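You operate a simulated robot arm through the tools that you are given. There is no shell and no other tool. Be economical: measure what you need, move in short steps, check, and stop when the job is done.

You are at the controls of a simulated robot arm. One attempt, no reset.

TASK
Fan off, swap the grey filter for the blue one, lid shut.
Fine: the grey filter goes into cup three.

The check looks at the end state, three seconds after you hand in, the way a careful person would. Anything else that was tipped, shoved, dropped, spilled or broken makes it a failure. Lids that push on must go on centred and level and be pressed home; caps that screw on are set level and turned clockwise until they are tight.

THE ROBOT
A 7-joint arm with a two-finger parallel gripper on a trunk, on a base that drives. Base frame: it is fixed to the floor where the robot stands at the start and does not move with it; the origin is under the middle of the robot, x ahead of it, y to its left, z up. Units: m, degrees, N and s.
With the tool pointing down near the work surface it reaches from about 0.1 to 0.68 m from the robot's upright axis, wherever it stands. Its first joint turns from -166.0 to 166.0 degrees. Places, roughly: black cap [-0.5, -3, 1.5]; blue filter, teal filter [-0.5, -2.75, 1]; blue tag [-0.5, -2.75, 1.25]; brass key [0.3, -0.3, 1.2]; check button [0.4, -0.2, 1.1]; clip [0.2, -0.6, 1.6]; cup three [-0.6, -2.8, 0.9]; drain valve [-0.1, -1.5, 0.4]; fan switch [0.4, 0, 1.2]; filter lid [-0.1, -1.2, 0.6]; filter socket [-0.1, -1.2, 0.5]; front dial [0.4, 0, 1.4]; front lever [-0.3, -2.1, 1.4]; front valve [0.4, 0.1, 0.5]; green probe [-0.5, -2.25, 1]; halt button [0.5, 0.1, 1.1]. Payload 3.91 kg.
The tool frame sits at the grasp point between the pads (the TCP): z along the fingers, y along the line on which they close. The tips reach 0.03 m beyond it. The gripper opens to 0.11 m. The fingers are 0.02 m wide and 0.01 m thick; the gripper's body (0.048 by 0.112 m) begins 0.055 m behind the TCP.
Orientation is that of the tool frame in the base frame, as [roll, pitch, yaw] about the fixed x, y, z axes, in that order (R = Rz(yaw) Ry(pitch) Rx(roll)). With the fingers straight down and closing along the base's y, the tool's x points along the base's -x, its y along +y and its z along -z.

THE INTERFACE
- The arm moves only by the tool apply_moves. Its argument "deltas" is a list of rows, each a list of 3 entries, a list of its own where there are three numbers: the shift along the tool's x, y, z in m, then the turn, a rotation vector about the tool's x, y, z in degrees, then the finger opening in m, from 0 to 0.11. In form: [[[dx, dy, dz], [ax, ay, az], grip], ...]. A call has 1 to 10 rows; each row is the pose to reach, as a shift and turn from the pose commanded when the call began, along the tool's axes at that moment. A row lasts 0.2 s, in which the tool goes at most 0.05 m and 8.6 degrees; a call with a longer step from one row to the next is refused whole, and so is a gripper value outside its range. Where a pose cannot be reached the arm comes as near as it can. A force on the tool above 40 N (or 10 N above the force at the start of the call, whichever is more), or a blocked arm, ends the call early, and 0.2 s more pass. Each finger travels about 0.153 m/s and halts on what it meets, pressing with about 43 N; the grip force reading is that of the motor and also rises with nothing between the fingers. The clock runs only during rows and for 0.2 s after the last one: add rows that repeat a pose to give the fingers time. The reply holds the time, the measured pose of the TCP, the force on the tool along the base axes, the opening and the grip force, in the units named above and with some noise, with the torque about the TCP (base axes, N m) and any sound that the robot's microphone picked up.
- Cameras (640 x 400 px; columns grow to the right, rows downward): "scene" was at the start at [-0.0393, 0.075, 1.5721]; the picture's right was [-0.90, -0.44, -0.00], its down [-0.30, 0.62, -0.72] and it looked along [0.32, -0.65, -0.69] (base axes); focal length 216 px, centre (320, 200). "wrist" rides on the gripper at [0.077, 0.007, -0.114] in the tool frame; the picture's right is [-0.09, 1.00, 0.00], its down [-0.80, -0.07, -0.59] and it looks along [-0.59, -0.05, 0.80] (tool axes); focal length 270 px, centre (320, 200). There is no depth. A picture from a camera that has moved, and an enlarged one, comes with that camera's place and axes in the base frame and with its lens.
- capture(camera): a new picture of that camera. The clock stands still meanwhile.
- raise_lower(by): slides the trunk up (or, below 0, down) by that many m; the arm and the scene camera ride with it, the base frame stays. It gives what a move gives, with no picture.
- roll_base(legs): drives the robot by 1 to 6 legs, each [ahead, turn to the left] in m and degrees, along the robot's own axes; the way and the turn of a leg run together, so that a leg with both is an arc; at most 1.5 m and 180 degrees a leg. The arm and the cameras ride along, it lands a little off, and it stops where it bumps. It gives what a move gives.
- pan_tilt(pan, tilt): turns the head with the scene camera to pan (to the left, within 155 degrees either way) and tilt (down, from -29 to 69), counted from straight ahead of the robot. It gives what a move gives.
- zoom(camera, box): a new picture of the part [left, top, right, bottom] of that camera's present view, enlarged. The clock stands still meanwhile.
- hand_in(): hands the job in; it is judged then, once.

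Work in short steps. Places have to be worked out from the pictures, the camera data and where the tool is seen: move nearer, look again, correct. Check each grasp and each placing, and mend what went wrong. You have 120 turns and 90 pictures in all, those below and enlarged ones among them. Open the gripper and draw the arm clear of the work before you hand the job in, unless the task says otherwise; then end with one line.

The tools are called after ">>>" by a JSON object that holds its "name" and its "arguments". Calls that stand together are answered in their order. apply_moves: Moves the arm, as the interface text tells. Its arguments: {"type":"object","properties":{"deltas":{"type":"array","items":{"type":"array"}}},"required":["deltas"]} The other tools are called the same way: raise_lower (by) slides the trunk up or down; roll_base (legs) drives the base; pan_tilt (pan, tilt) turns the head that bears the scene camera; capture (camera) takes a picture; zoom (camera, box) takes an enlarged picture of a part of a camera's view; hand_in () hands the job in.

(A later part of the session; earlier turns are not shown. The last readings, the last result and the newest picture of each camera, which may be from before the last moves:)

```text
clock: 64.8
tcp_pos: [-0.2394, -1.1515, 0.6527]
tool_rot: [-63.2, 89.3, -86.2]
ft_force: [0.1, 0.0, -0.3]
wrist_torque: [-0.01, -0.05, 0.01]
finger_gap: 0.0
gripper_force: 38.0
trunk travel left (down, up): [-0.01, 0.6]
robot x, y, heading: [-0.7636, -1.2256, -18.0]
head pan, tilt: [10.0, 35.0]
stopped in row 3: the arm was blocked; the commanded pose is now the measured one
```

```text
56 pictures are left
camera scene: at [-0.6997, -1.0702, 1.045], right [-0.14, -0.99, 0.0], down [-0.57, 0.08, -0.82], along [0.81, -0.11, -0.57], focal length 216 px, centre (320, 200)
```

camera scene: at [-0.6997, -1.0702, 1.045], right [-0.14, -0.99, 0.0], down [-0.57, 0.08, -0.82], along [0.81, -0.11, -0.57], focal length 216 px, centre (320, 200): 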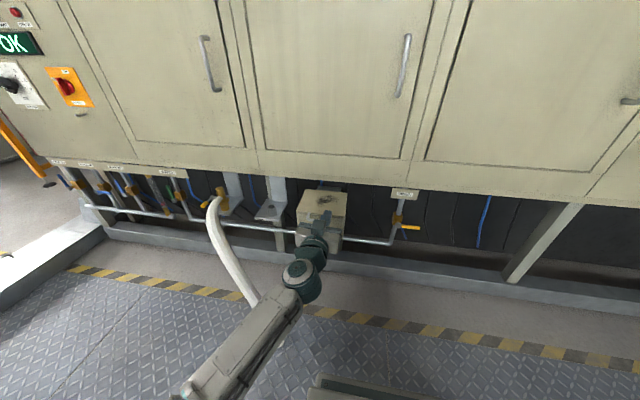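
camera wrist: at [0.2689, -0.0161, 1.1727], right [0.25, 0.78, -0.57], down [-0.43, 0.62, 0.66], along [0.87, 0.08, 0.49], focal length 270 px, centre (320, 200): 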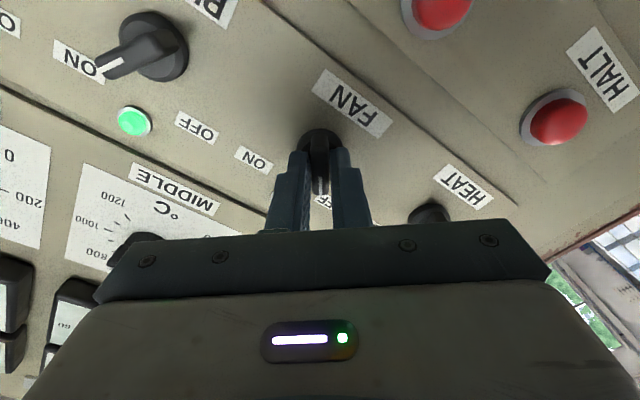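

The arm stalled at z 0.653. I zoom to see whether the forearm touches the hose.

>>> {"name": "zoom", "arguments": {"camera": "scene", "box": [180, 180, 400, 400]}}

>>> {"name": "capture", "arguments": {"camera": "wrist"}}

```text
1.82 times, centred on (290, 290) of scene
camera zoom: at [-0.6997, -1.0702, 1.045], right [-0.14, -0.99, 0.0], down [-0.57, 0.08, -0.82], along [0.81, -0.11, -0.57], focal length 393 px, centre (374, 36)
```

zoom: 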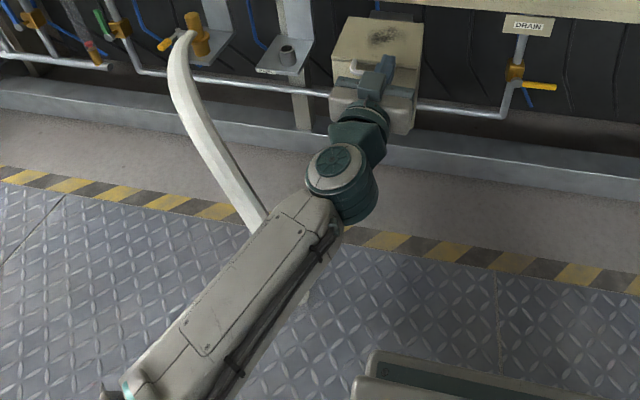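

```text
54 pictures are left
camera wrist: at [-0.3424, -1.1008, 0.5764], right [0.39, 0.92, 0.08], down [-0.58, 0.18, 0.8], along [0.72, -0.36, 0.6], focal length 270 px, centre (320, 200)
```

wrist: 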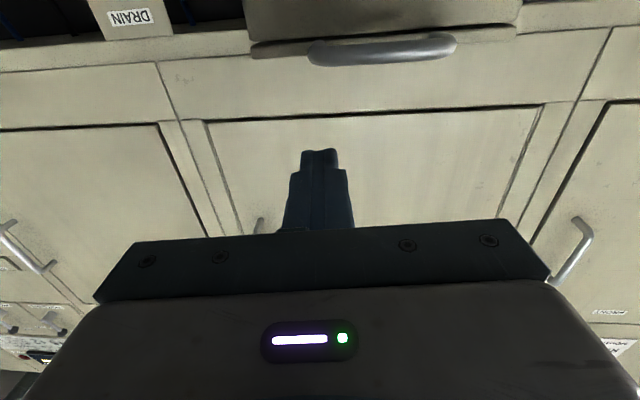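

Not touching; the arm seems at a joint limit down low. A better plan: grip the bar from above with the tool vertical, fingers closing fore-aft. I raise the trunk and retilt the tool down.

>>> {"name": "raise_lower", "arguments": {"by": 0.3}}

>>> {"name": "apply_moves", "arguments": {"deltas": [[[0, 0, 0], [0, 6, 0], 0.02], [[0, 0, 0], [0, 12, 0], 0.04], [[0, 0, 0], [0, 18, 0], 0.05], [[0, 0, 0], [0, 24, 0], 0.05], [[0, 0, 0], [0, 30, 0], 0.05], [[0, 0, 0], [0, 36, 0], 0.05], [[0, 0, 0], [0, 42, 0], 0.05], [[0, 0, 0], [0, 48, 0], 0.05], [[0, 0, 0], [0, 54, 0], 0.05], [[0, 0, 0], [0, 60, 0], 0.05]]}}

```text
clock: 67.8
tcp_pos: [-0.2393, -1.1511, 0.953]
tool_rot: [-63.6, 89.3, -86.7]
ft_force: [0.6, -0.1, -0.3]
wrist_torque: [0.02, 0.02, 0.0]
finger_gap: 0.0002
gripper_force: 37.7
trunk travel left (down, up): [-0.31, 0.3]
robot x, y, heading: [-0.7625, -1.2258, -17.8]
head pan, tilt: [10.0, 35.0]
```

```text
clock: 70.0
tcp_pos: [-0.2398, -1.1503, 0.9527]
tool_rot: [-179.3, 30.2, 157.6]
ft_force: [-0.3, 0.1, -0.4]
wrist_torque: [-0.02, -0.01, -0.02]
finger_gap: 0.0499
gripper_force: 0.1
trunk travel left (down, up): [-0.31, 0.3]
robot x, y, heading: [-0.7619, -1.2223, -17.8]
head pan, tilt: [10.0, 35.0]
```

Continue to vertical.

>>> {"name": "apply_moves", "arguments": {"deltas": [[[0, 0, 0], [0, 7.5, 0], 0.05], [[0, 0, 0], [0, 15, 0], 0.05], [[0, 0, 0], [0, 22.5, 0], 0.05], [[0, 0, 0], [0, 30, 0], 0.05]]}}

>>> {"name": "apply_moves", "arguments": {"deltas": [[[0, 0, 0], [0, 0, 8.5], 0.05], [[0, 0, 0], [0, 0, 17], 0.05], [[0, 0, 0], [0, 0, 25.5], 0.05], [[0, 0, 0], [0, 0, 34], 0.05], [[0, 0, 0], [0, 0, 42.5], 0.05], [[0, 0, 0], [0, 0, 51], 0.05], [[0, 0, 0], [0, 0, 59.5], 0.05], [[0, 0, 0], [0, 0, 68], 0.05], [[0, 0, 0], [0, 0, 76.5], 0.05], [[0, 0, 0], [0, 0, 85], 0.05]]}}

```text
clock: 71.2
tcp_pos: [-0.2304, -1.1811, 0.952]
tool_rot: [-178.8, 0.3, 152.2]
ft_force: [0.5, 1.1, -0.5]
wrist_torque: [-0.01, 0.03, 0.03]
finger_gap: 0.0503
gripper_force: 0.0
out of reach, approached as far as the arm can: row 1, 2, 3
trunk travel left (down, up): [-0.31, 0.3]
robot x, y, heading: [-0.7585, -1.2224, -18.3]
head pan, tilt: [10.0, 35.0]
stopped in row 4: the arm was blocked; the commanded pose is now the measured one
```

```text
clock: 73.4
tcp_pos: [-0.2345, -1.1895, 0.9527]
tool_rot: [179.9, 0.7, 67.1]
ft_force: [-0.2, 0.1, -0.4]
wrist_torque: [0.01, 0.01, 0.04]
finger_gap: 0.0502
gripper_force: 0.0
trunk travel left (down, up): [-0.31, 0.3]
robot x, y, heading: [-0.7625, -1.226, -18.3]
head pan, tilt: [10.0, 35.0]
```

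Tool now vertical with fingers closing fore-aft. I drive 0.1 m closer so that the whole lid arc is in reach.

>>> {"name": "roll_base", "arguments": {"legs": [[0.1, 0]]}}

>>> {"name": "capture", "arguments": {"camera": "scene"}}

>>> {"name": "capture", "arguments": {"camera": "wrist"}}

```text
clock: 74.6
tcp_pos: [-0.139, -1.2209, 0.9534]
tool_rot: [179.8, 0.8, 67.2]
ft_force: [0.4, 0.1, 0.4]
wrist_torque: [0.0, 0.01, -0.03]
finger_gap: 0.0501
gripper_force: 0.1
trunk travel left (down, up): [-0.31, 0.3]
robot x, y, heading: [-0.6668, -1.255, -18.3]
head pan, tilt: [10.0, 35.0]
```

```text
53 pictures are left
camera scene: at [-0.6037, -1.1021, 1.345], right [-0.14, -0.99, 0.0], down [-0.57, 0.08, -0.82], along [0.81, -0.12, -0.57], focal length 216 px, centre (320, 200)
```

scene: 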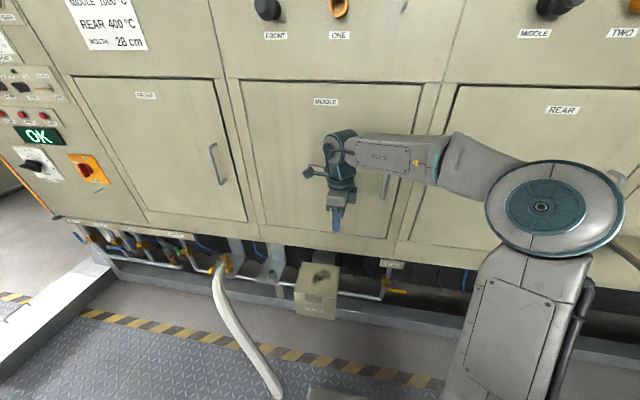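

```text
52 pictures are left
camera wrist: at [-0.1026, -1.1508, 1.0674], right [0.88, -0.47, 0.0], down [-0.38, -0.7, 0.6], along [-0.28, -0.54, -0.8], focal length 270 px, centre (320, 200)
```

wrist: 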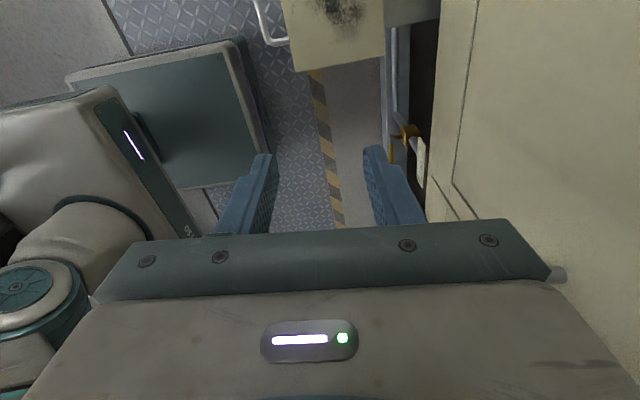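

Elbow is now up and out of the way. I move above the handle, align yaw, set opening 0.032 and descend to z≈0.70.

>>> {"name": "apply_moves", "arguments": {"deltas": [[[0.02, -0.026, 0], [0, 0, -2.5], 0.04], [[0.04, -0.052, 0], [0, 0, -5], 0.032], [[0.0596, -0.0773, 0], [0, 0, -5], 0.032], [[0.0596, -0.0773, 0.05], [0, 0, -5], 0.032], [[0.0596, -0.0773, 0.1], [0, 0, -5], 0.032], [[0.0596, -0.0773, 0.15], [0, 0, -5], 0.032], [[0.0596, -0.0773, 0.2], [0, 0, -5], 0.032], [[0.0596, -0.0773, 0.25], [0, 0, -5], 0.032]]}}

>>> {"name": "capture", "arguments": {"camera": "wrist"}}

>>> {"name": "zoom", "arguments": {"camera": "scene", "box": [270, 200, 370, 330]}}

```text
clock: 76.4
tcp_pos: [-0.1866, -1.1404, 0.7002]
tool_rot: [179.8, 0.7, 72.3]
ft_force: [-0.4, -1.3, 0.0]
wrist_torque: [-0.02, 0.01, 0.0]
finger_gap: 0.0321
gripper_force: 0.0
trunk travel left (down, up): [-0.31, 0.3]
robot x, y, heading: [-0.6641, -1.2563, -18.3]
head pan, tilt: [10.0, 35.0]
```

```text
51 pictures are left
camera wrist: at [-0.1571, -1.0668, 0.8145], right [0.92, -0.39, 0.0], down [-0.31, -0.73, 0.6], along [-0.23, -0.56, -0.8], focal length 270 px, centre (320, 200)
```

wrist: 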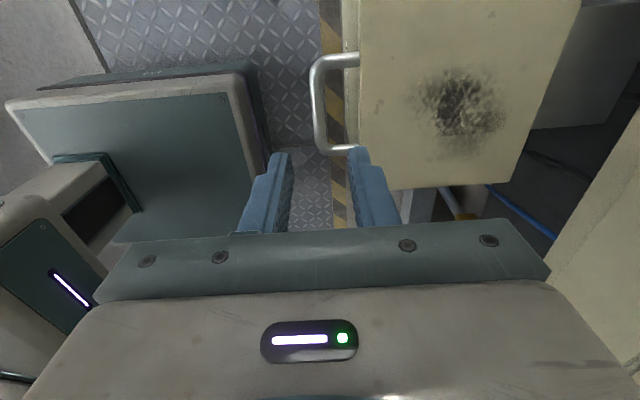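

```text
3.08 times, centred on (320, 265) of scene
camera zoom: at [-0.6039, -1.1019, 1.345], right [-0.14, -0.99, 0.0], down [-0.57, 0.08, -0.82], along [0.81, -0.12, -0.57], focal length 666 px, centre (320, 0)
```

zoom: 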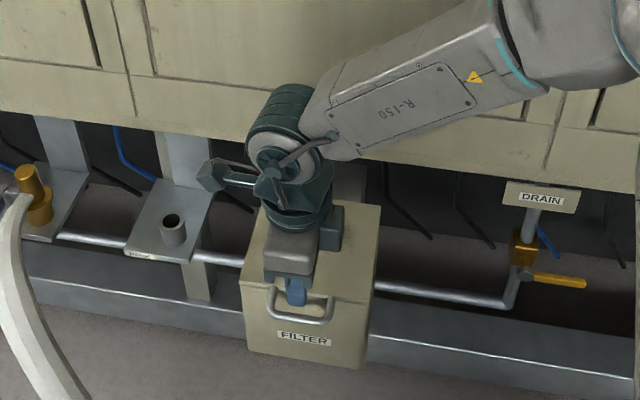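

The bar is centred between the fingers. I descend 0.095 m and close on it.

>>> {"name": "apply_moves", "arguments": {"deltas": [[[0.005, -0.001, 0.04], [0, 0, 0], 0.032], [[0.005, -0.001, 0.075], [0, 0, 0], 0.032], [[0.005, -0.001, 0.092], [0, 0, 0], 0.032], [[0.005, -0.001, 0.092], [0, 0, 0], 0.015], [[0.005, -0.001, 0.092], [0, 0, 0], 0.005], [[0.005, -0.001, 0.092], [0, 0, 0], 0.005]]}}

>>> {"name": "capture", "arguments": {"camera": "wrist"}}

```text
clock: 77.8
tcp_pos: [-0.1858, -1.1364, 0.6084]
tool_rot: [179.8, 0.7, 72.3]
ft_force: [13.0, -1.2, -1.5]
wrist_torque: [0.03, -0.09, 0.83]
finger_gap: 0.0098
gripper_force: 44.7
trunk travel left (down, up): [-0.31, 0.3]
robot x, y, heading: [-0.6647, -1.2521, -18.5]
head pan, tilt: [10.0, 35.0]
```

```text
49 pictures are left
camera wrist: at [-0.1553, -1.0622, 0.7232], right [0.92, -0.39, 0.0], down [-0.31, -0.73, 0.6], along [-0.23, -0.56, -0.8], focal length 270 px, centre (320, 200)
```

wrist: 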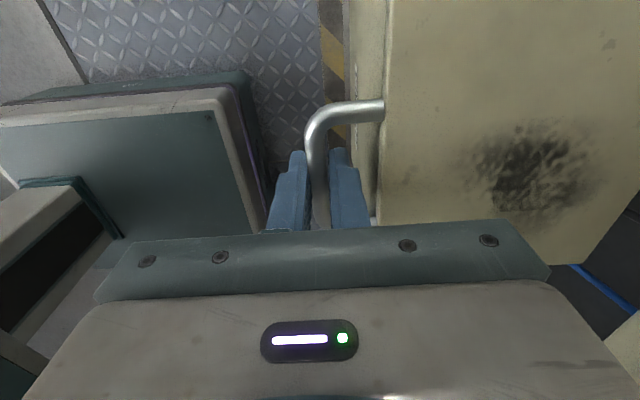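

Gripped the bar (≈10 mm). I lift along the lid's arc to 40° first.

>>> {"name": "apply_moves", "arguments": {"deltas": [[[0, 0.001, -0.016], [0, 0, 0], 0.005], [[0, 0.0027, -0.0313], [0, 0, 0], 0.005], [[0, 0.006, -0.047], [0, 0, 0], 0.005], [[0, 0.0109, -0.0616], [0, 0, 0], 0.005], [[0, 0.017, -0.076], [0, 0, 0], 0.005], [[0, 0.0241, -0.09], [0, 0, 0], 0.005], [[0, 0.033, -0.103], [0, 0, 0], 0.005], [[0, 0.0421, -0.1157], [0, 0, 0], 0.005]]}}

>>> {"name": "capture", "arguments": {"camera": "wrist"}}

>>> {"name": "zoom", "arguments": {"camera": "scene", "box": [270, 200, 370, 330]}}

```text
clock: 79.1
tcp_pos: [-0.1642, -1.1431, 0.6921]
tool_rot: [179.6, 0.7, 72.2]
ft_force: [13.7, 0.4, -8.2]
wrist_torque: [-0.32, -0.14, 0.69]
finger_gap: 0.0097
gripper_force: 44.6
trunk travel left (down, up): [-0.31, 0.3]
robot x, y, heading: [-0.6632, -1.251, -18.4]
head pan, tilt: [10.0, 35.0]
stopped in row 6: the force on the tool passed its limit at 41 N (the readings are from after the stop); the commanded pose is now the measured one
```

```text
48 pictures are left
camera wrist: at [-0.133, -1.0694, 0.806], right [0.92, -0.39, 0.01], down [-0.31, -0.73, 0.6], along [-0.23, -0.56, -0.8], focal length 270 px, centre (320, 200)
```

wrist: 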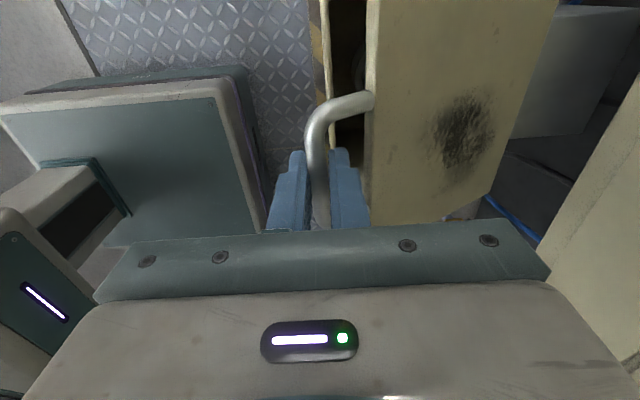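

```text
3.08 times, centred on (320, 265) of scene
camera zoom: at [-0.6005, -1.1021, 1.345], right [-0.15, -0.99, 0.0], down [-0.57, 0.08, -0.82], along [0.81, -0.12, -0.58], focal length 666 px, centre (320, 0)
```

zoom: 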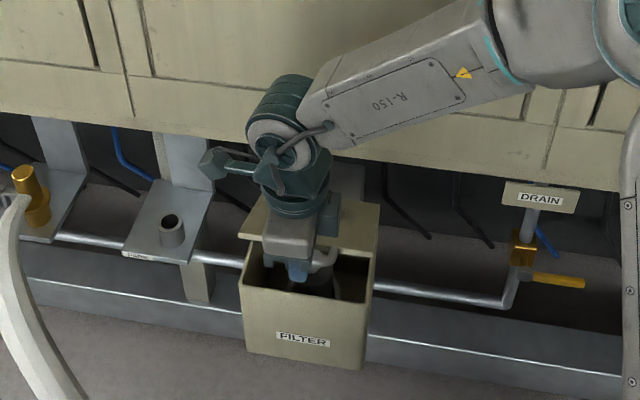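

The lid is opening (~28°); a force transient stopped it. I continue the arc more slowly.

>>> {"name": "apply_moves", "arguments": {"deltas": [[[0, 0.0063, -0.0109], [0, 0, 0], 0.005], [[0, 0.0133, -0.0213], [0, 0, 0], 0.005], [[0, 0.021, -0.0312], [0, 0, 0], 0.005], [[0, 0.0294, -0.0405], [0, 0, 0], 0.005], [[0, 0.0385, -0.0493], [0, 0, 0], 0.005], [[0, 0.0481, -0.0573], [0, 0, 0], 0.005], [[0, 0.0582, -0.0647], [0, 0, 0], 0.005], [[0, 0.0689, -0.0714], [0, 0, 0], 0.005]]}}

>>> {"name": "zoom", "arguments": {"camera": "scene", "box": [270, 200, 370, 330]}}

```text
clock: 80.4
tcp_pos: [-0.1273, -1.1539, 0.738]
tool_rot: [179.9, 0.7, 72.0]
ft_force: [16.5, 2.7, -19.6]
wrist_torque: [0.11, -0.25, 0.63]
finger_gap: 0.0098
gripper_force: 44.8
trunk travel left (down, up): [-0.31, 0.3]
robot x, y, heading: [-0.6665, -1.2565, -18.6]
head pan, tilt: [10.0, 35.0]
stopped in row 6: the force on the tool passed its limit at 42 N (the readings are from after the stop); the commanded pose is now the measured one
```

```text
3.08 times, centred on (320, 265) of scene
camera zoom: at [-0.5994, -1.1019, 1.3449], right [-0.15, -0.99, 0.0], down [-0.57, 0.08, -0.82], along [0.81, -0.12, -0.58], focal length 666 px, centre (320, 0)
```

zoom: 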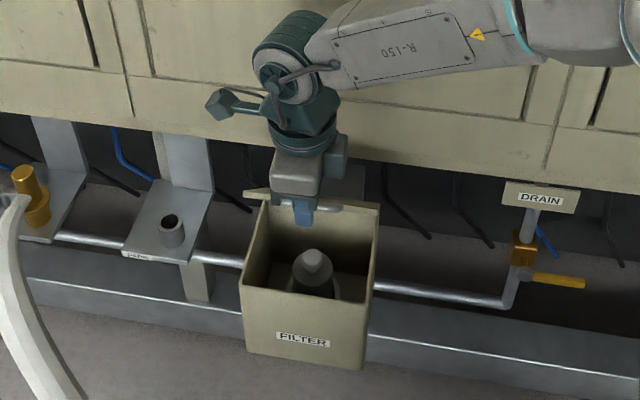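

Filter knob is visible inside; lid ~50°, fit radius is 0.168 m. I continue with the corrected arc.

>>> {"name": "apply_moves", "arguments": {"deltas": [[[0, 0.0116, -0.0089], [0, 0, 0], 0.005], [[0, 0.024, -0.0168], [0, 0, 0], 0.005], [[0, 0.037, -0.0236], [0, 0, 0], 0.005], [[0, 0.0505, -0.0292], [0, 0, 0], 0.005], [[0, 0.0645, -0.0336], [0, 0, 0], 0.005], [[0, 0.0788, -0.0367], [0, 0, 0], 0.005], [[0, 0.0934, -0.0387], [0, 0, 0], 0.005]]}}

>>> {"name": "zoom", "arguments": {"camera": "scene", "box": [270, 200, 370, 330]}}

>>> {"name": "capture", "arguments": {"camera": "wrist"}}

```text
clock: 82.0
tcp_pos: [-0.0409, -1.1839, 0.7793]
tool_rot: [179.8, 1.0, 72.0]
ft_force: [1.7, -1.2, -10.4]
wrist_torque: [-0.29, 0.17, 0.07]
finger_gap: 0.0096
gripper_force: 44.8
trunk travel left (down, up): [-0.31, 0.3]
robot x, y, heading: [-0.6674, -1.256, -18.4]
head pan, tilt: [10.0, 35.0]
```

```text
3.08 times, centred on (320, 265) of scene
camera zoom: at [-0.6018, -1.102, 1.345], right [-0.15, -0.99, 0.0], down [-0.57, 0.08, -0.82], along [0.81, -0.12, -0.57], focal length 666 px, centre (320, 0)
```

zoom: 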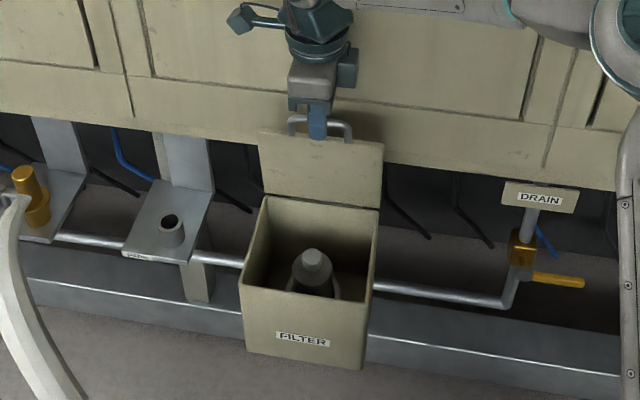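

```text
44 pictures are left
camera wrist: at [-0.0093, -1.1095, 0.8936], right [0.92, -0.39, 0.0], down [-0.31, -0.73, 0.61], along [-0.23, -0.56, -0.79], focal length 270 px, centre (320, 200)
```

wrist: 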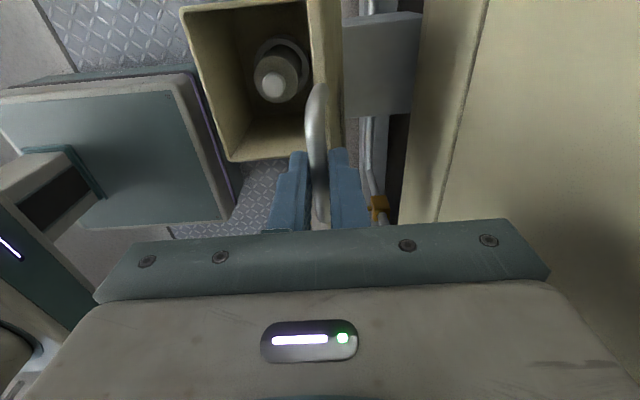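

The lid is almost vertical. I push ~10° past vertical carefully, keeping clearance to the furnace face.

>>> {"name": "apply_moves", "arguments": {"deltas": [[[0, 0.009, -0.0005], [0, 0, 0], 0.005], [[0, 0.0176, -0.0003], [0, 0, 0], 0.005], [[0, 0.026, 0.0003], [0, 0, 0], 0.005], [[0, 0.033, 0.001], [0, 0, 0], 0.005]]}}

```text
clock: 83.0
tcp_pos: [-0.0086, -1.1932, 0.781]
tool_rot: [179.5, 0.8, 72.0]
ft_force: [1.2, -2.2, 9.7]
wrist_torque: [-0.13, 0.03, -0.12]
finger_gap: 0.0098
gripper_force: 45.3
trunk travel left (down, up): [-0.31, 0.3]
robot x, y, heading: [-0.6635, -1.2555, -18.4]
head pan, tilt: [10.0, 35.0]
```

Past vertical now. I open slightly (still caging the bar) to see whether the lid stays.

>>> {"name": "apply_moves", "arguments": {"deltas": [[[0, 0, 0], [0, 0, 0], 0.02], [[0, 0, 0], [0, 0, 0], 0.036], [[0, 0, 0], [0, 0, 0], 0.036]]}}

>>> {"name": "capture", "arguments": {"camera": "wrist"}}

```text
clock: 83.8
tcp_pos: [-0.0092, -1.1925, 0.7784]
tool_rot: [179.8, 1.0, 72.0]
ft_force: [0.8, -0.3, -0.8]
wrist_torque: [-0.03, -0.02, 0.0]
finger_gap: 0.0363
gripper_force: 0.2
trunk travel left (down, up): [-0.31, 0.3]
robot x, y, heading: [-0.6702, -1.2595, -18.4]
head pan, tilt: [10.0, 35.0]
```

```text
43 pictures are left
camera wrist: at [0.0211, -1.1189, 0.8922], right [0.92, -0.39, 0.01], down [-0.31, -0.73, 0.61], along [-0.23, -0.56, -0.8], focal length 270 px, centre (320, 200)
```

wrist: 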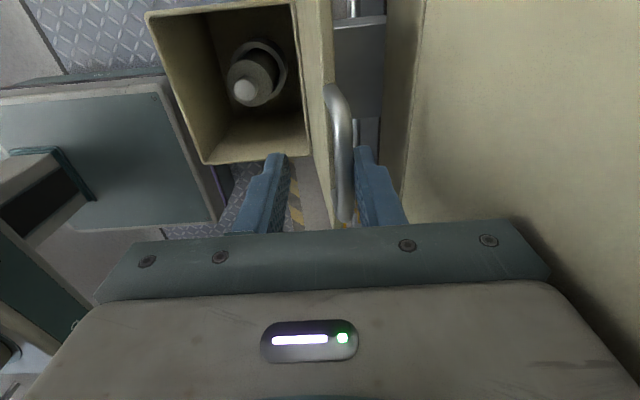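

The lid rests open leaning back. I lift straight up, move above the filter knob (triangulated at (-0.089,-1.167, top 0.567)) and turn the gripper 90° so it clears the lid.

>>> {"name": "apply_moves", "arguments": {"deltas": [[[0, 0, -0.04], [0, 0, 0], 0.036], [[0, 0, -0.08], [0, 0, 0], 0.045], [[0, 0, -0.11], [0, 0, 0], 0.06], [[0, -0.04, -0.11], [0, 0, 0], 0.06], [[0, -0.084, -0.11], [0, 0, 0], 0.06]]}}

>>> {"name": "apply_moves", "arguments": {"deltas": [[[0, 0, 0], [0, 0, -8.5], 0.06], [[0, 0, 0], [0, 0, -17], 0.06], [[0, 0, 0], [0, 0, -25.5], 0.06], [[0, 0, 0], [0, 0, -34], 0.06], [[0, 0, 0], [0, 0, -42.5], 0.06], [[0, 0, 0], [0, 0, -51], 0.06], [[0, 0, 0], [0, 0, -59.5], 0.06], [[0, 0, 0], [0, 0, -68], 0.06], [[0, 0, 0], [0, 0, -76.5], 0.06], [[0, 0, 0], [0, 0, -85], 0.06]]}}

>>> {"name": "capture", "arguments": {"camera": "wrist"}}

>>> {"name": "zoom", "arguments": {"camera": "scene", "box": [270, 200, 370, 330]}}

```text
clock: 85.0
tcp_pos: [-0.0915, -1.1647, 0.8875]
tool_rot: [179.6, 0.9, 72.0]
ft_force: [0.5, -0.7, 0.6]
wrist_torque: [0.03, 0.05, 0.0]
finger_gap: 0.0602
gripper_force: 0.1
trunk travel left (down, up): [-0.31, 0.3]
robot x, y, heading: [-0.6684, -1.2585, -18.6]
head pan, tilt: [10.0, 35.0]
```

```text
clock: 87.2
tcp_pos: [-0.0896, -1.1651, 0.8888]
tool_rot: [-179.2, 0.3, 157.1]
ft_force: [-0.8, -0.7, 0.1]
wrist_torque: [-0.04, 0.0, 0.0]
finger_gap: 0.06
gripper_force: 0.0
trunk travel left (down, up): [-0.31, 0.3]
robot x, y, heading: [-0.6637, -1.2539, -18.4]
head pan, tilt: [10.0, 35.0]
```

```text
42 pictures are left
camera wrist: at [-0.1575, -1.1265, 1.003], right [0.47, 0.88, -0.01], down [0.71, -0.37, 0.6], along [0.53, -0.29, -0.8], focal length 270 px, centre (320, 200)
```

wrist: 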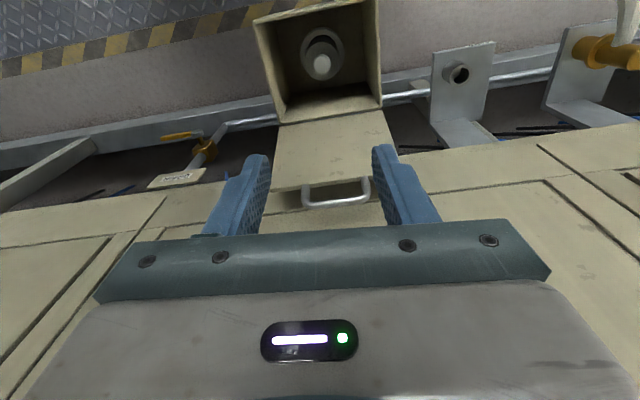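

```text
3.08 times, centred on (320, 265) of scene
camera zoom: at [-0.6028, -1.1022, 1.345], right [-0.15, -0.99, 0.0], down [-0.57, 0.08, -0.82], along [0.81, -0.12, -0.57], focal length 666 px, centre (320, 0)
```

zoom: 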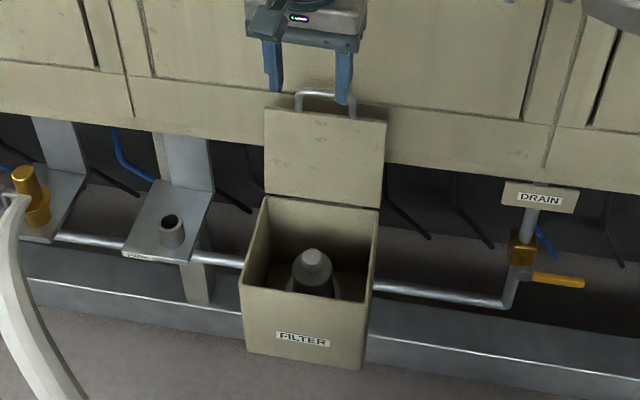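

Knob location confirmed at (-0.087,-1.167). I descend to z≈0.67 and look closely.

>>> {"name": "apply_moves", "arguments": {"deltas": [[[-0.003, 0, 0.045], [0, 0, -2.5], 0.06], [[-0.003, 0, 0.09], [0, 0, -5], 0.06], [[-0.003, 0, 0.135], [0, 0, -5], 0.06], [[-0.003, 0, 0.18], [0, 0, -5], 0.06], [[-0.003, 0, 0.22], [0, 0, -5], 0.06]]}}

>>> {"name": "capture", "arguments": {"camera": "wrist"}}

>>> {"name": "zoom", "arguments": {"camera": "scene", "box": [290, 250, 350, 310]}}

```text
clock: 88.4
tcp_pos: [-0.0867, -1.1711, 0.6682]
tool_rot: [-179.1, 0.3, 161.9]
ft_force: [-0.7, 0.6, 0.6]
wrist_torque: [0.0, 0.0, 0.0]
finger_gap: 0.0599
gripper_force: 0.0
trunk travel left (down, up): [-0.31, 0.3]
robot x, y, heading: [-0.6671, -1.2575, -18.7]
head pan, tilt: [10.0, 35.0]
```

```text
40 pictures are left
camera wrist: at [-0.1577, -1.138, 0.7833], right [0.39, 0.92, -0.02], down [0.74, -0.3, 0.6], along [0.55, -0.25, -0.8], focal length 270 px, centre (320, 200)
```

wrist: 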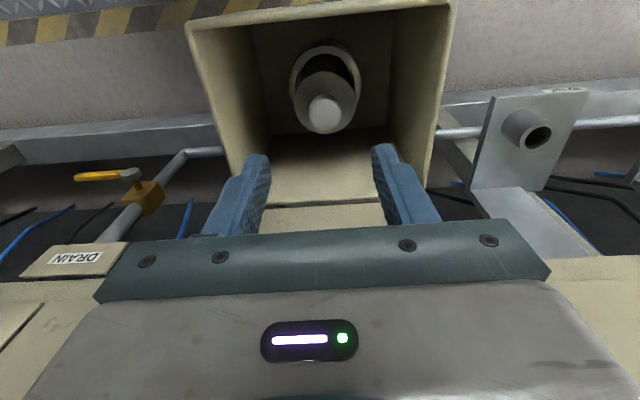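

```text
6.67 times, centred on (320, 280) of scene
camera zoom: at [-0.6029, -1.1022, 1.345], right [-0.15, -0.99, 0.0], down [-0.57, 0.08, -0.82], along [0.81, -0.12, -0.57], focal length 1442 px, centre (320, -333)
```

zoom: 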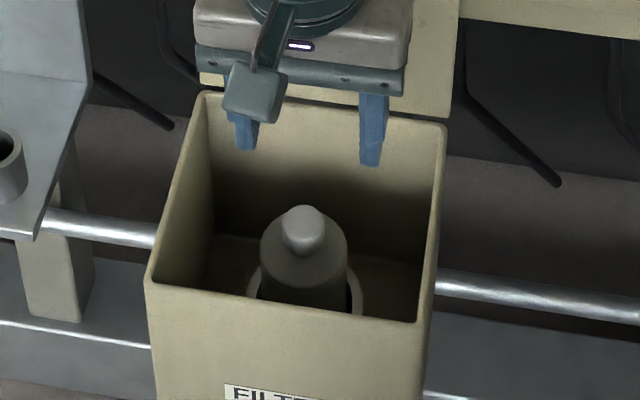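

The knob is ~27 mm wide on a ~50 mm body. I descend so the tips overlap the knob by ~22 mm and close.

>>> {"name": "apply_moves", "arguments": {"deltas": [[[0, 0.003, 0.04], [0, 0, 0], 0.06], [[0, 0.003, 0.075], [0, 0, 0], 0.06], [[0, 0.003, 0.093], [0, 0, 0], 0.06], [[0, 0.003, 0.093], [0, 0, 0], 0.04], [[0, 0.003, 0.093], [0, 0, 0], 0.02], [[0, 0.003, 0.093], [0, 0, 0], 0.01], [[0, 0.003, 0.093], [0, 0, 0], 0.01]]}}

>>> {"name": "capture", "arguments": {"camera": "wrist"}}

```text
clock: 90.0
tcp_pos: [-0.0848, -1.1676, 0.5768]
tool_rot: [-179.3, 0.4, 161.9]
ft_force: [0.6, 0.2, 13.8]
wrist_torque: [-0.01, 0.1, 0.0]
finger_gap: 0.05
gripper_force: 43.0
trunk travel left (down, up): [-0.31, 0.3]
robot x, y, heading: [-0.6634, -1.2624, -18.6]
head pan, tilt: [10.0, 35.0]
```

```text
38 pictures are left
camera wrist: at [-0.1568, -1.1354, 0.6914], right [0.39, 0.92, -0.01], down [0.74, -0.31, 0.6], along [0.55, -0.25, -0.8], focal length 270 px, centre (320, 200)
```

wrist: 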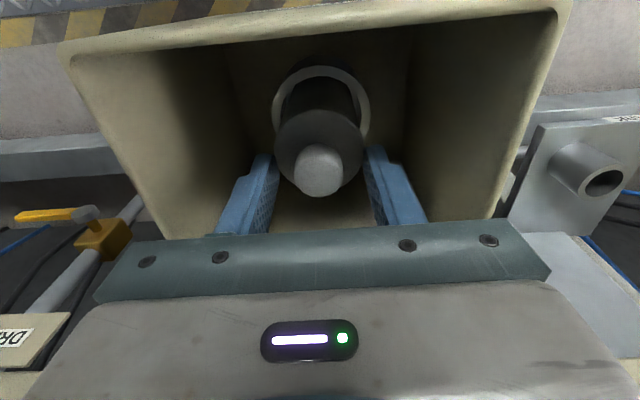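

It closed on the 50 mm body's upper rim. A deeper body grip is fine: I reopen, lower 2 cm and close again.

>>> {"name": "apply_moves", "arguments": {"deltas": [[[0, 0, -0.003], [0, 0, 0], 0.065], [[0, 0, -0.003], [0, 0, 0], 0.07], [[0, 0, 0.01], [0, 0, 0], 0.07], [[0, 0, 0.02], [0, 0, 0], 0.07], [[0, 0, 0.02], [0, 0, 0], 0.05], [[0, 0, 0.02], [0, 0, 0], 0.035], [[0, 0, 0.02], [0, 0, 0], 0.035]]}}

>>> {"name": "apply_moves", "arguments": {"deltas": [[[0, 0, -0.01], [0, 0, 0], 0.035], [[0, 0, -0.02], [0, 0, 0], 0.035], [[0, 0, -0.035], [0, 0, 0], 0.035]]}}

>>> {"name": "capture", "arguments": {"camera": "wrist"}}

```text
clock: 91.6
tcp_pos: [-0.0857, -1.1689, 0.5561]
tool_rot: [-179.1, 0.3, 162.0]
ft_force: [-0.7, 1.5, 2.5]
wrist_torque: [0.19, -0.04, 0.06]
finger_gap: 0.053
gripper_force: 42.7
trunk travel left (down, up): [-0.31, 0.3]
robot x, y, heading: [-0.6668, -1.255, -18.1]
head pan, tilt: [10.0, 35.0]
```

```text
clock: 92.4
tcp_pos: [-0.0858, -1.1681, 0.5902]
tool_rot: [-179.1, 0.3, 162.0]
ft_force: [0.0, -0.3, -1.4]
wrist_torque: [0.01, -0.05, 0.0]
finger_gap: 0.0532
gripper_force: 42.1
trunk travel left (down, up): [-0.31, 0.3]
robot x, y, heading: [-0.6713, -1.2502, -18.5]
head pan, tilt: [10.0, 35.0]
```

```text
37 pictures are left
camera wrist: at [-0.1566, -1.1358, 0.7053], right [0.39, 0.92, -0.02], down [0.74, -0.3, 0.6], along [0.55, -0.25, -0.8], focal length 270 px, centre (320, 200)
```

wrist: 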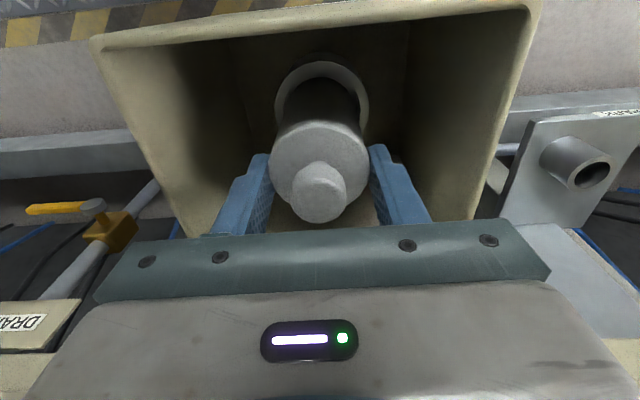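

The filter is gripped (53 mm) and rising freely. I lift it out fully.

>>> {"name": "apply_moves", "arguments": {"deltas": [[[0, 0, -0.04], [0, 0, 0], 0.035], [[0, 0, -0.08], [0, 0, 0], 0.035], [[0, 0, -0.12], [0, 0, 0], 0.035], [[0, 0, -0.16], [0, 0, 0], 0.035], [[0, 0, -0.2], [0, 0, 0], 0.035], [[0, 0, -0.24], [0, 0, 0], 0.035], [[0, 0, -0.28], [0, 0, 0], 0.035]]}}

>>> {"name": "capture", "arguments": {"camera": "scene"}}

```text
clock: 94.0
tcp_pos: [-0.0871, -1.1638, 0.8698]
tool_rot: [-179.2, 0.1, 162.0]
ft_force: [0.0, -0.6, -0.9]
wrist_torque: [0.0, 0.04, -0.01]
finger_gap: 0.0532
gripper_force: 43.4
trunk travel left (down, up): [-0.31, 0.3]
robot x, y, heading: [-0.6664, -1.256, -18.5]
head pan, tilt: [10.0, 35.0]
```

```text
36 pictures are left
camera scene: at [-0.6025, -1.1022, 1.3449], right [-0.15, -0.99, 0.0], down [-0.57, 0.08, -0.82], along [0.81, -0.12, -0.57], focal length 216 px, centre (320, 200)
```

scene: 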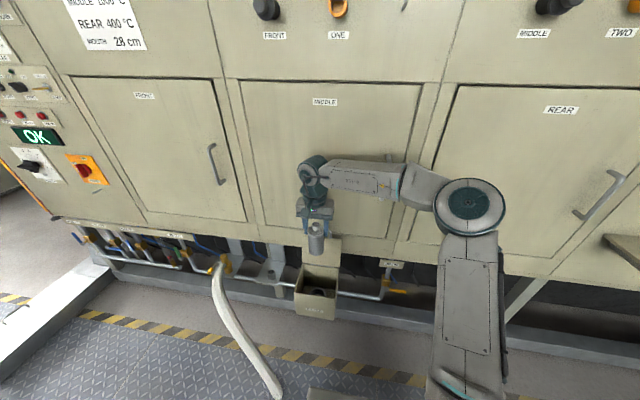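

Grey filter is out, socket empty. I back off first, then raise the trunk, then drive along to the shelf.

>>> {"name": "roll_base", "arguments": {"legs": [[-0.36, 0]]}}

>>> {"name": "raise_lower", "arguments": {"by": 0.29}}

>>> {"name": "roll_base", "arguments": {"legs": [[0, -90], [1.4, 0], [0, 90]]}}

>>> {"name": "pan_tilt", "arguments": {"pan": 0, "tilt": 35}}

>>> {"name": "capture", "arguments": {"camera": "scene"}}

```text
clock: 96.3
tcp_pos: [-0.4287, -1.052, 0.8694]
tool_rot: [-179.1, 0.3, 161.9]
ft_force: [0.2, 0.4, -2.1]
wrist_torque: [0.0, 0.01, 0.01]
finger_gap: 0.0528
gripper_force: 42.9
trunk travel left (down, up): [-0.31, 0.3]
robot x, y, heading: [-1.0073, -1.1401, -18.5]
head pan, tilt: [10.0, 35.0]
```

```text
clock: 99.2
tcp_pos: [-0.4282, -1.0516, 1.1597]
tool_rot: [-179.1, 0.2, 162.0]
ft_force: [0.2, 0.1, -1.0]
wrist_torque: [-0.01, 0.03, 0.01]
finger_gap: 0.0531
gripper_force: 42.7
trunk travel left (down, up): [-0.6, 0.01]
robot x, y, heading: [-1.0086, -1.142, -18.6]
head pan, tilt: [10.0, 35.0]
```

```text
clock: 113.8
tcp_pos: [-0.864, -2.3777, 1.1598]
tool_rot: [-179.1, 0.2, 162.5]
ft_force: [0.4, -0.2, -2.0]
wrist_torque: [0.01, 0.0, 0.05]
finger_gap: 0.0531
gripper_force: 43.4
trunk travel left (down, up): [-0.6, 0.01]
robot x, y, heading: [-1.4426, -2.4717, -17.6]
head pan, tilt: [10.0, 35.0]
```

```text
clock: 114.5
tcp_pos: [-0.8644, -2.3789, 1.159]
tool_rot: [-179.1, 0.2, 162.5]
ft_force: [0.1, -0.6, -1.4]
wrist_torque: [-0.02, -0.02, -0.03]
finger_gap: 0.053
gripper_force: 43.7
trunk travel left (down, up): [-0.6, 0.01]
robot x, y, heading: [-1.443, -2.4717, -17.9]
head pan, tilt: [0.0, 35.0]
```

```text
35 pictures are left
camera scene: at [-1.3842, -2.3366, 1.635], right [-0.31, -0.95, 0.0], down [-0.55, 0.17, -0.82], along [0.78, -0.25, -0.57], focal length 216 px, centre (320, 200)
```

scene: 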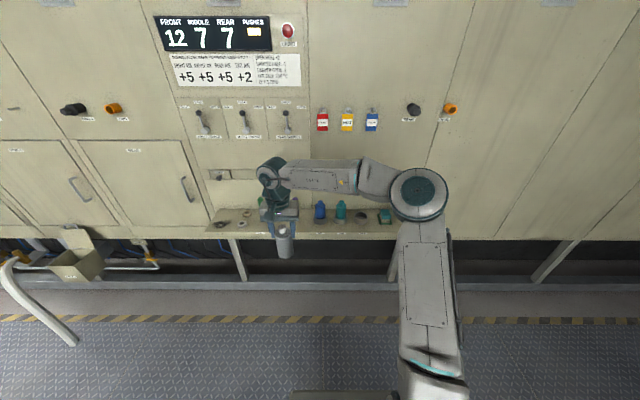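

Now in front of the shelf. I zoom to identify the items and cups.

>>> {"name": "zoom", "arguments": {"camera": "scene", "box": [200, 185, 330, 255]}}

>>> {"name": "zoom", "arguments": {"camera": "scene", "box": [295, 180, 415, 255]}}

```text
4.92 times, centred on (265, 220) of scene
camera zoom: at [-1.3842, -2.3366, 1.635], right [-0.31, -0.95, 0.0], down [-0.55, 0.17, -0.82], along [0.78, -0.25, -0.57], focal length 1065 px, centre (591, 102)
```

zoom: 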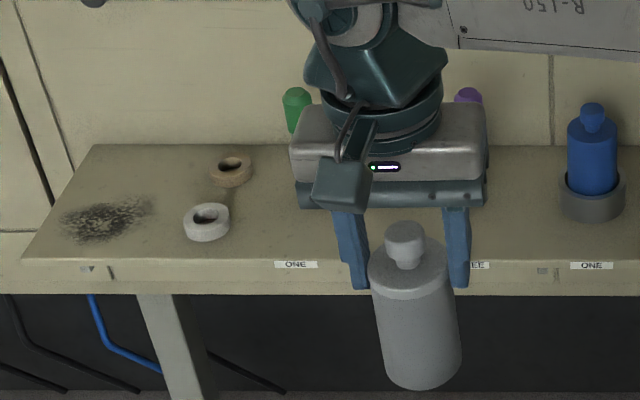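

```text
5.33 times, centred on (355, 218) of scene
camera zoom: at [-1.3842, -2.3366, 1.635], right [-0.31, -0.95, 0.0], down [-0.55, 0.17, -0.82], along [0.78, -0.25, -0.57], focal length 1154 px, centre (133, 107)
```

zoom: 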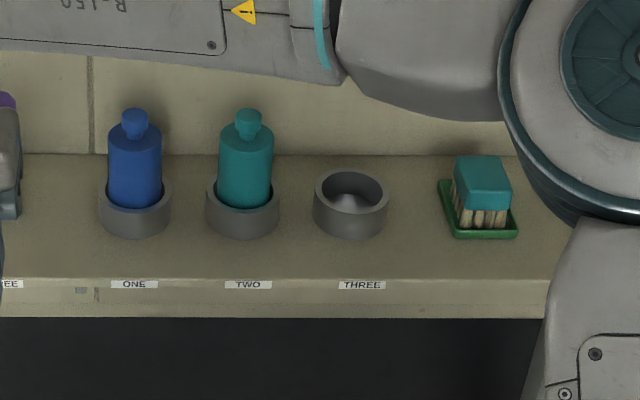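

Cups are clear: ONE blue, TWO teal, THREE empty (≈(-0.616,-2.806), to refine). I bring the held filter toward the robot's centreline before driving up.

>>> {"name": "apply_moves", "arguments": {"deltas": [[[0.015, -0.042, 0], [0, 0, 0], 0.035], [[0.03, -0.083, 0], [0, 0, 0], 0.035], [[0.045, -0.125, 0], [0, 0, 0], 0.035], [[0.06, -0.167, 0], [0, 0, 0], 0.035], [[0.075, -0.208, 0], [0, 0, 0], 0.035], [[0.09, -0.25, 0], [0, 0, 0], 0.035], [[0.105, -0.292, 0], [0, 0, 0], 0.035], [[0.12, -0.333, 0], [0, 0, 0], 0.035]]}}

>>> {"name": "roll_base", "arguments": {"legs": [[0.36, 0]]}}

>>> {"name": "capture", "arguments": {"camera": "scene"}}

>>> {"name": "capture", "arguments": {"camera": "wrist"}}

```text
clock: 116.3
tcp_pos: [-1.0788, -2.6609, 1.1646]
tool_rot: [-179.1, 0.3, 162.6]
ft_force: [-0.5, 0.3, -1.1]
wrist_torque: [0.01, -0.01, -0.02]
finger_gap: 0.053
gripper_force: 42.6
trunk travel left (down, up): [-0.6, 0.01]
robot x, y, heading: [-1.4432, -2.4759, -18.0]
head pan, tilt: [0.0, 35.0]
```

```text
clock: 118.7
tcp_pos: [-0.7346, -2.7702, 1.1626]
tool_rot: [-179.0, 0.2, 162.6]
ft_force: [0.8, -0.1, -1.4]
wrist_torque: [-0.03, 0.03, -0.01]
finger_gap: 0.053
gripper_force: 42.5
trunk travel left (down, up): [-0.6, 0.01]
robot x, y, heading: [-1.0944, -2.5809, -17.7]
head pan, tilt: [0.0, 35.0]
```

```text
32 pictures are left
camera scene: at [-1.0401, -2.4476, 1.635], right [-0.31, -0.95, 0.0], down [-0.55, 0.18, -0.82], along [0.78, -0.25, -0.57], focal length 216 px, centre (320, 200)
```

scene: 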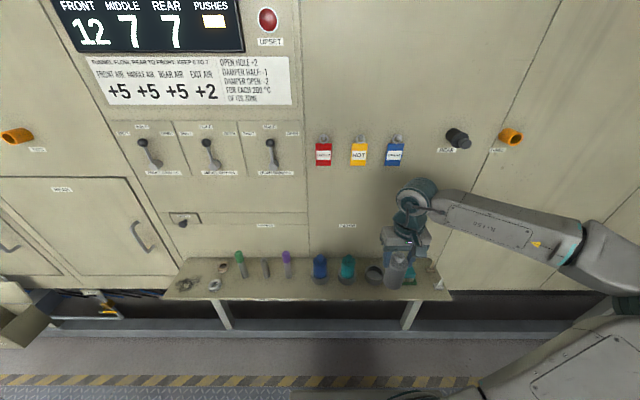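

```text
31 pictures are left
camera wrist: at [-0.8049, -2.7391, 1.2778], right [0.38, 0.92, -0.01], down [0.74, -0.3, 0.6], along [0.55, -0.24, -0.8], focal length 270 px, centre (320, 200)
```

wrist: 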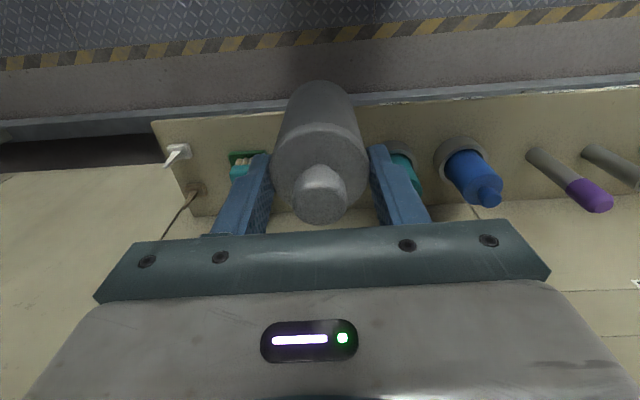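

I zoom to triangulate cup three and the blue filter from this nearer view.

>>> {"name": "zoom", "arguments": {"camera": "scene", "box": [300, 240, 440, 310]}}

```text
4.57 times, centred on (370, 275) of scene
camera zoom: at [-1.0401, -2.4476, 1.635], right [-0.31, -0.95, 0.0], down [-0.55, 0.18, -0.82], along [0.78, -0.25, -0.57], focal length 989 px, centre (91, -143)
```

zoom: 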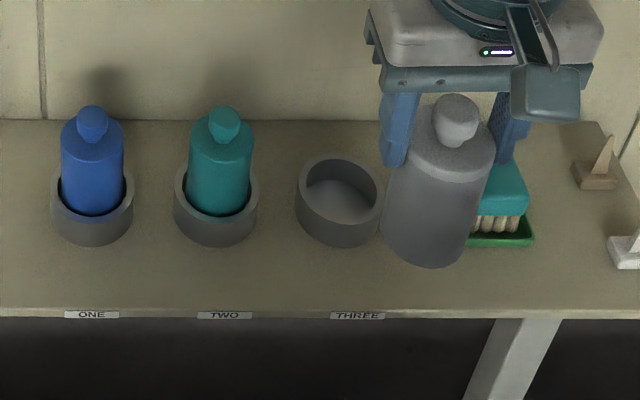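

Cup three: centre (-0.585,-2.825), rim z≈0.90; blue filter knob top at (-0.513,-2.617,0.985). I carry the grey filter above cup three and lower to just above the rim.

>>> {"name": "apply_moves", "arguments": {"deltas": [[[-0.04, -0.002, 0], [0, 0, 0], 0.035], [[-0.08, -0.004, 0], [0, 0, 0], 0.035], [[-0.12, -0.006, 0], [0, 0, 0], 0.035], [[-0.16, -0.0076, 0], [0, 0, 0], 0.035], [[-0.16, -0.0076, 0.04], [0, 0, 0], 0.035], [[-0.16, -0.0076, 0.08], [0, 0, 0], 0.035], [[-0.16, -0.0076, 0.12], [0, 0, 0], 0.035], [[-0.16, -0.0076, 0.12], [0, 0, 0], 0.035]]}}

>>> {"name": "zoom", "arguments": {"camera": "scene", "box": [300, 240, 440, 310]}}

>>> {"name": "capture", "arguments": {"camera": "wrist"}}

```text
clock: 120.5
tcp_pos: [-0.5835, -2.8271, 1.0438]
tool_rot: [-179.0, 0.2, 162.6]
ft_force: [0.3, 0.0, -1.7]
wrist_torque: [0.02, 0.0, 0.03]
finger_gap: 0.0529
gripper_force: 43.1
trunk travel left (down, up): [-0.6, 0.01]
robot x, y, heading: [-1.0986, -2.5866, -17.6]
head pan, tilt: [0.0, 35.0]
```

```text
4.57 times, centred on (370, 275) of scene
camera zoom: at [-1.0407, -2.4474, 1.635], right [-0.31, -0.95, 0.0], down [-0.55, 0.18, -0.82], along [0.78, -0.25, -0.57], focal length 989 px, centre (91, -143)
```

zoom: 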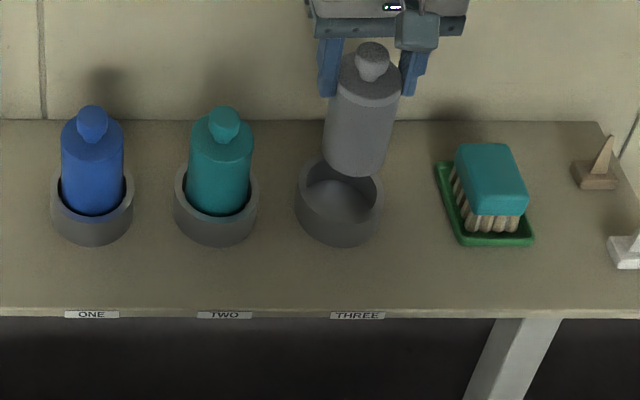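

```text
28 pictures are left
camera wrist: at [-0.6554, -2.7951, 1.1577], right [0.38, 0.92, -0.01], down [0.74, -0.3, 0.6], along [0.55, -0.24, -0.8], focal length 270 px, centre (320, 200)
```

wrist: 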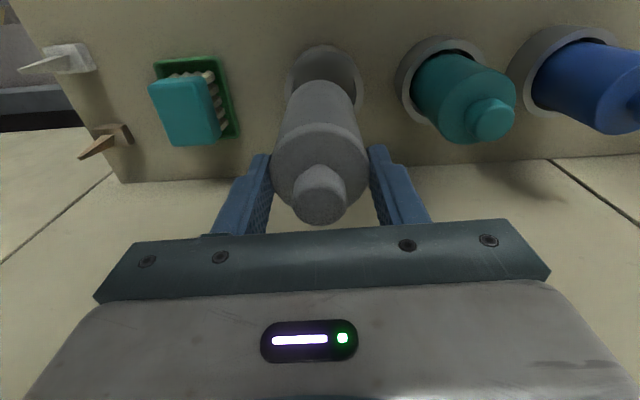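

Laterally the filter bottom needs to go ~1 cm left (slight tilt). I zoom in on the wrist view to check the fore-aft alignment.

>>> {"name": "zoom", "arguments": {"camera": "wrist", "box": [250, 20, 400, 120]}}

```text
4.00 times, centred on (325, 70) of wrist
camera zoom: at [-0.6554, -2.7951, 1.1577], right [0.38, 0.92, -0.01], down [0.74, -0.3, 0.6], along [0.55, -0.24, -0.8], focal length 1081 px, centre (300, 720)
```

zoom: 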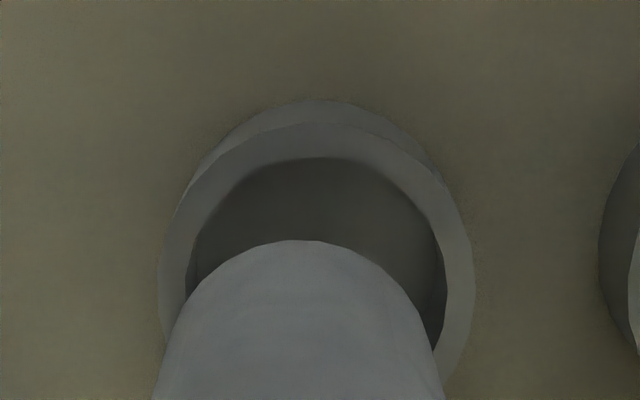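

Relative measurement in the wrist view: filter bottom must go ~8.5 mm toward the robot and ~6 mm left. I apply that with a 2° untilt, lower 2 cm, and recheck.

>>> {"name": "apply_moves", "arguments": {"deltas": [[[0.0085, 0.005, 0], [-1, 0, 0], 0.035], [[0.0085, 0.005, 0.01], [-2, 0, 0], 0.035], [[0.0085, 0.005, 0.02], [-2, 0, 0], 0.035], [[0.0085, 0.005, 0.02], [-2, 0, 0], 0.035]]}}

>>> {"name": "zoom", "arguments": {"camera": "wrist", "box": [250, 30, 400, 130]}}

>>> {"name": "zoom", "arguments": {"camera": "scene", "box": [350, 240, 420, 300]}}

```text
clock: 121.5
tcp_pos: [-0.5915, -2.8214, 1.0245]
tool_rot: [178.8, 0.4, 162.6]
ft_force: [0.2, -0.1, -1.5]
wrist_torque: [0.01, -0.06, -0.01]
finger_gap: 0.0529
gripper_force: 43.1
trunk travel left (down, up): [-0.6, 0.01]
robot x, y, heading: [-1.1012, -2.5868, -17.9]
head pan, tilt: [0.0, 35.0]
```

```text
4.00 times, centred on (325, 80) of wrist
camera zoom: at [-0.6633, -2.7929, 1.1385], right [0.38, 0.92, 0.02], down [0.74, -0.32, 0.6], along [0.56, -0.21, -0.8], focal length 1081 px, centre (300, 680)
```

zoom: 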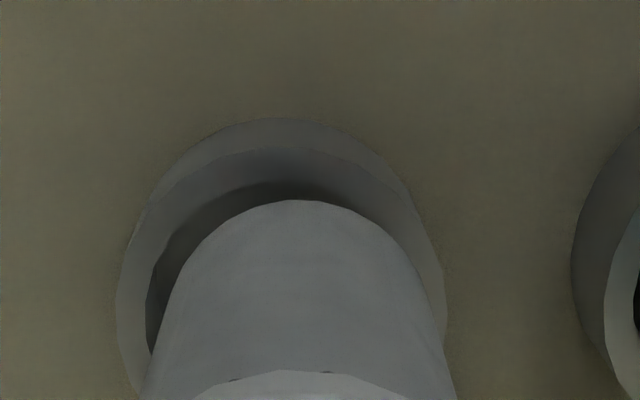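

```text
6.67 times, centred on (385, 270) of scene
camera zoom: at [-1.0407, -2.4473, 1.635], right [-0.31, -0.95, 0.0], down [-0.55, 0.18, -0.82], along [0.78, -0.25, -0.57], focal length 1442 px, centre (-113, -267)
```

zoom: 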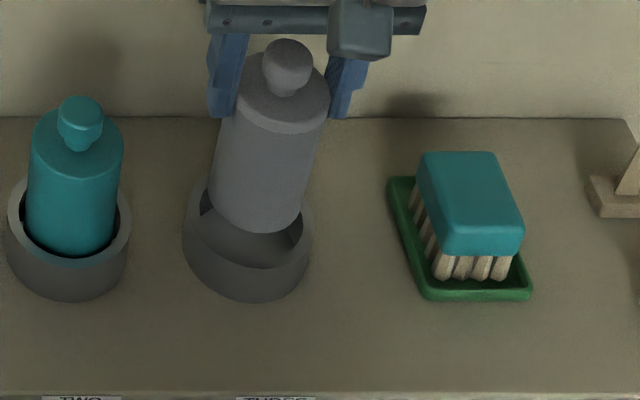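

The two views disagree by only ±3–4 mm around zero lateral error. I lower gently 1 cm and check force and picture.

>>> {"name": "apply_moves", "arguments": {"deltas": [[[0, 0, 0.005], [0, 0, 0], 0.035], [[0, 0, 0.01], [0, 0, 0], 0.035], [[0, 0, 0.014], [0, 0, 0], 0.035]]}}

>>> {"name": "zoom", "arguments": {"camera": "wrist", "box": [250, 30, 400, 130]}}

>>> {"name": "zoom", "arguments": {"camera": "scene", "box": [350, 250, 410, 300]}}

```text
clock: 122.3
tcp_pos: [-0.5905, -2.82, 1.0102]
tool_rot: [178.9, 0.2, 162.6]
ft_force: [-0.1, -0.7, -1.9]
wrist_torque: [-0.01, 0.01, -0.01]
finger_gap: 0.0529
gripper_force: 42.9
trunk travel left (down, up): [-0.6, 0.01]
robot x, y, heading: [-1.0992, -2.5843, -17.6]
head pan, tilt: [0.0, 35.0]
```

```text
4.00 times, centred on (325, 80) of wrist
camera zoom: at [-0.6628, -2.7924, 1.1249], right [0.38, 0.92, 0.02], down [0.74, -0.32, 0.6], along [0.56, -0.21, -0.8], focal length 1081 px, centre (300, 680)
```

zoom: 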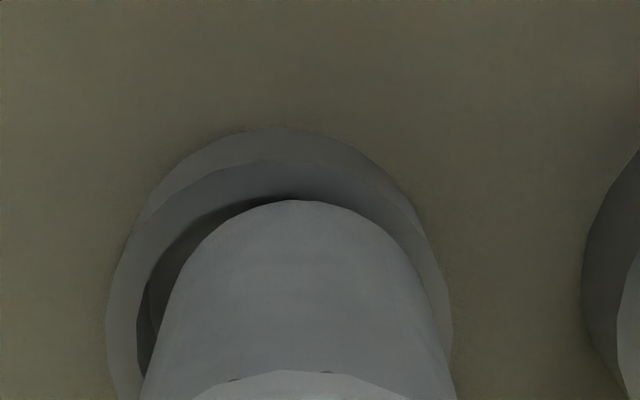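

```text
8.00 times, centred on (380, 275) of scene
camera zoom: at [-1.0406, -2.4474, 1.635], right [-0.31, -0.95, 0.0], down [-0.55, 0.18, -0.82], along [0.78, -0.25, -0.57], focal length 1730 px, centre (-160, -400)
```

zoom: 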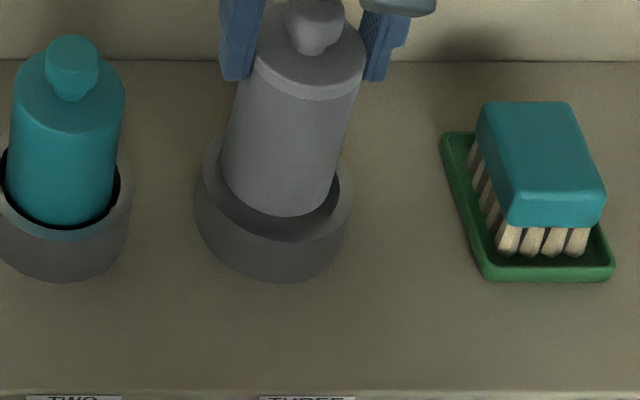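

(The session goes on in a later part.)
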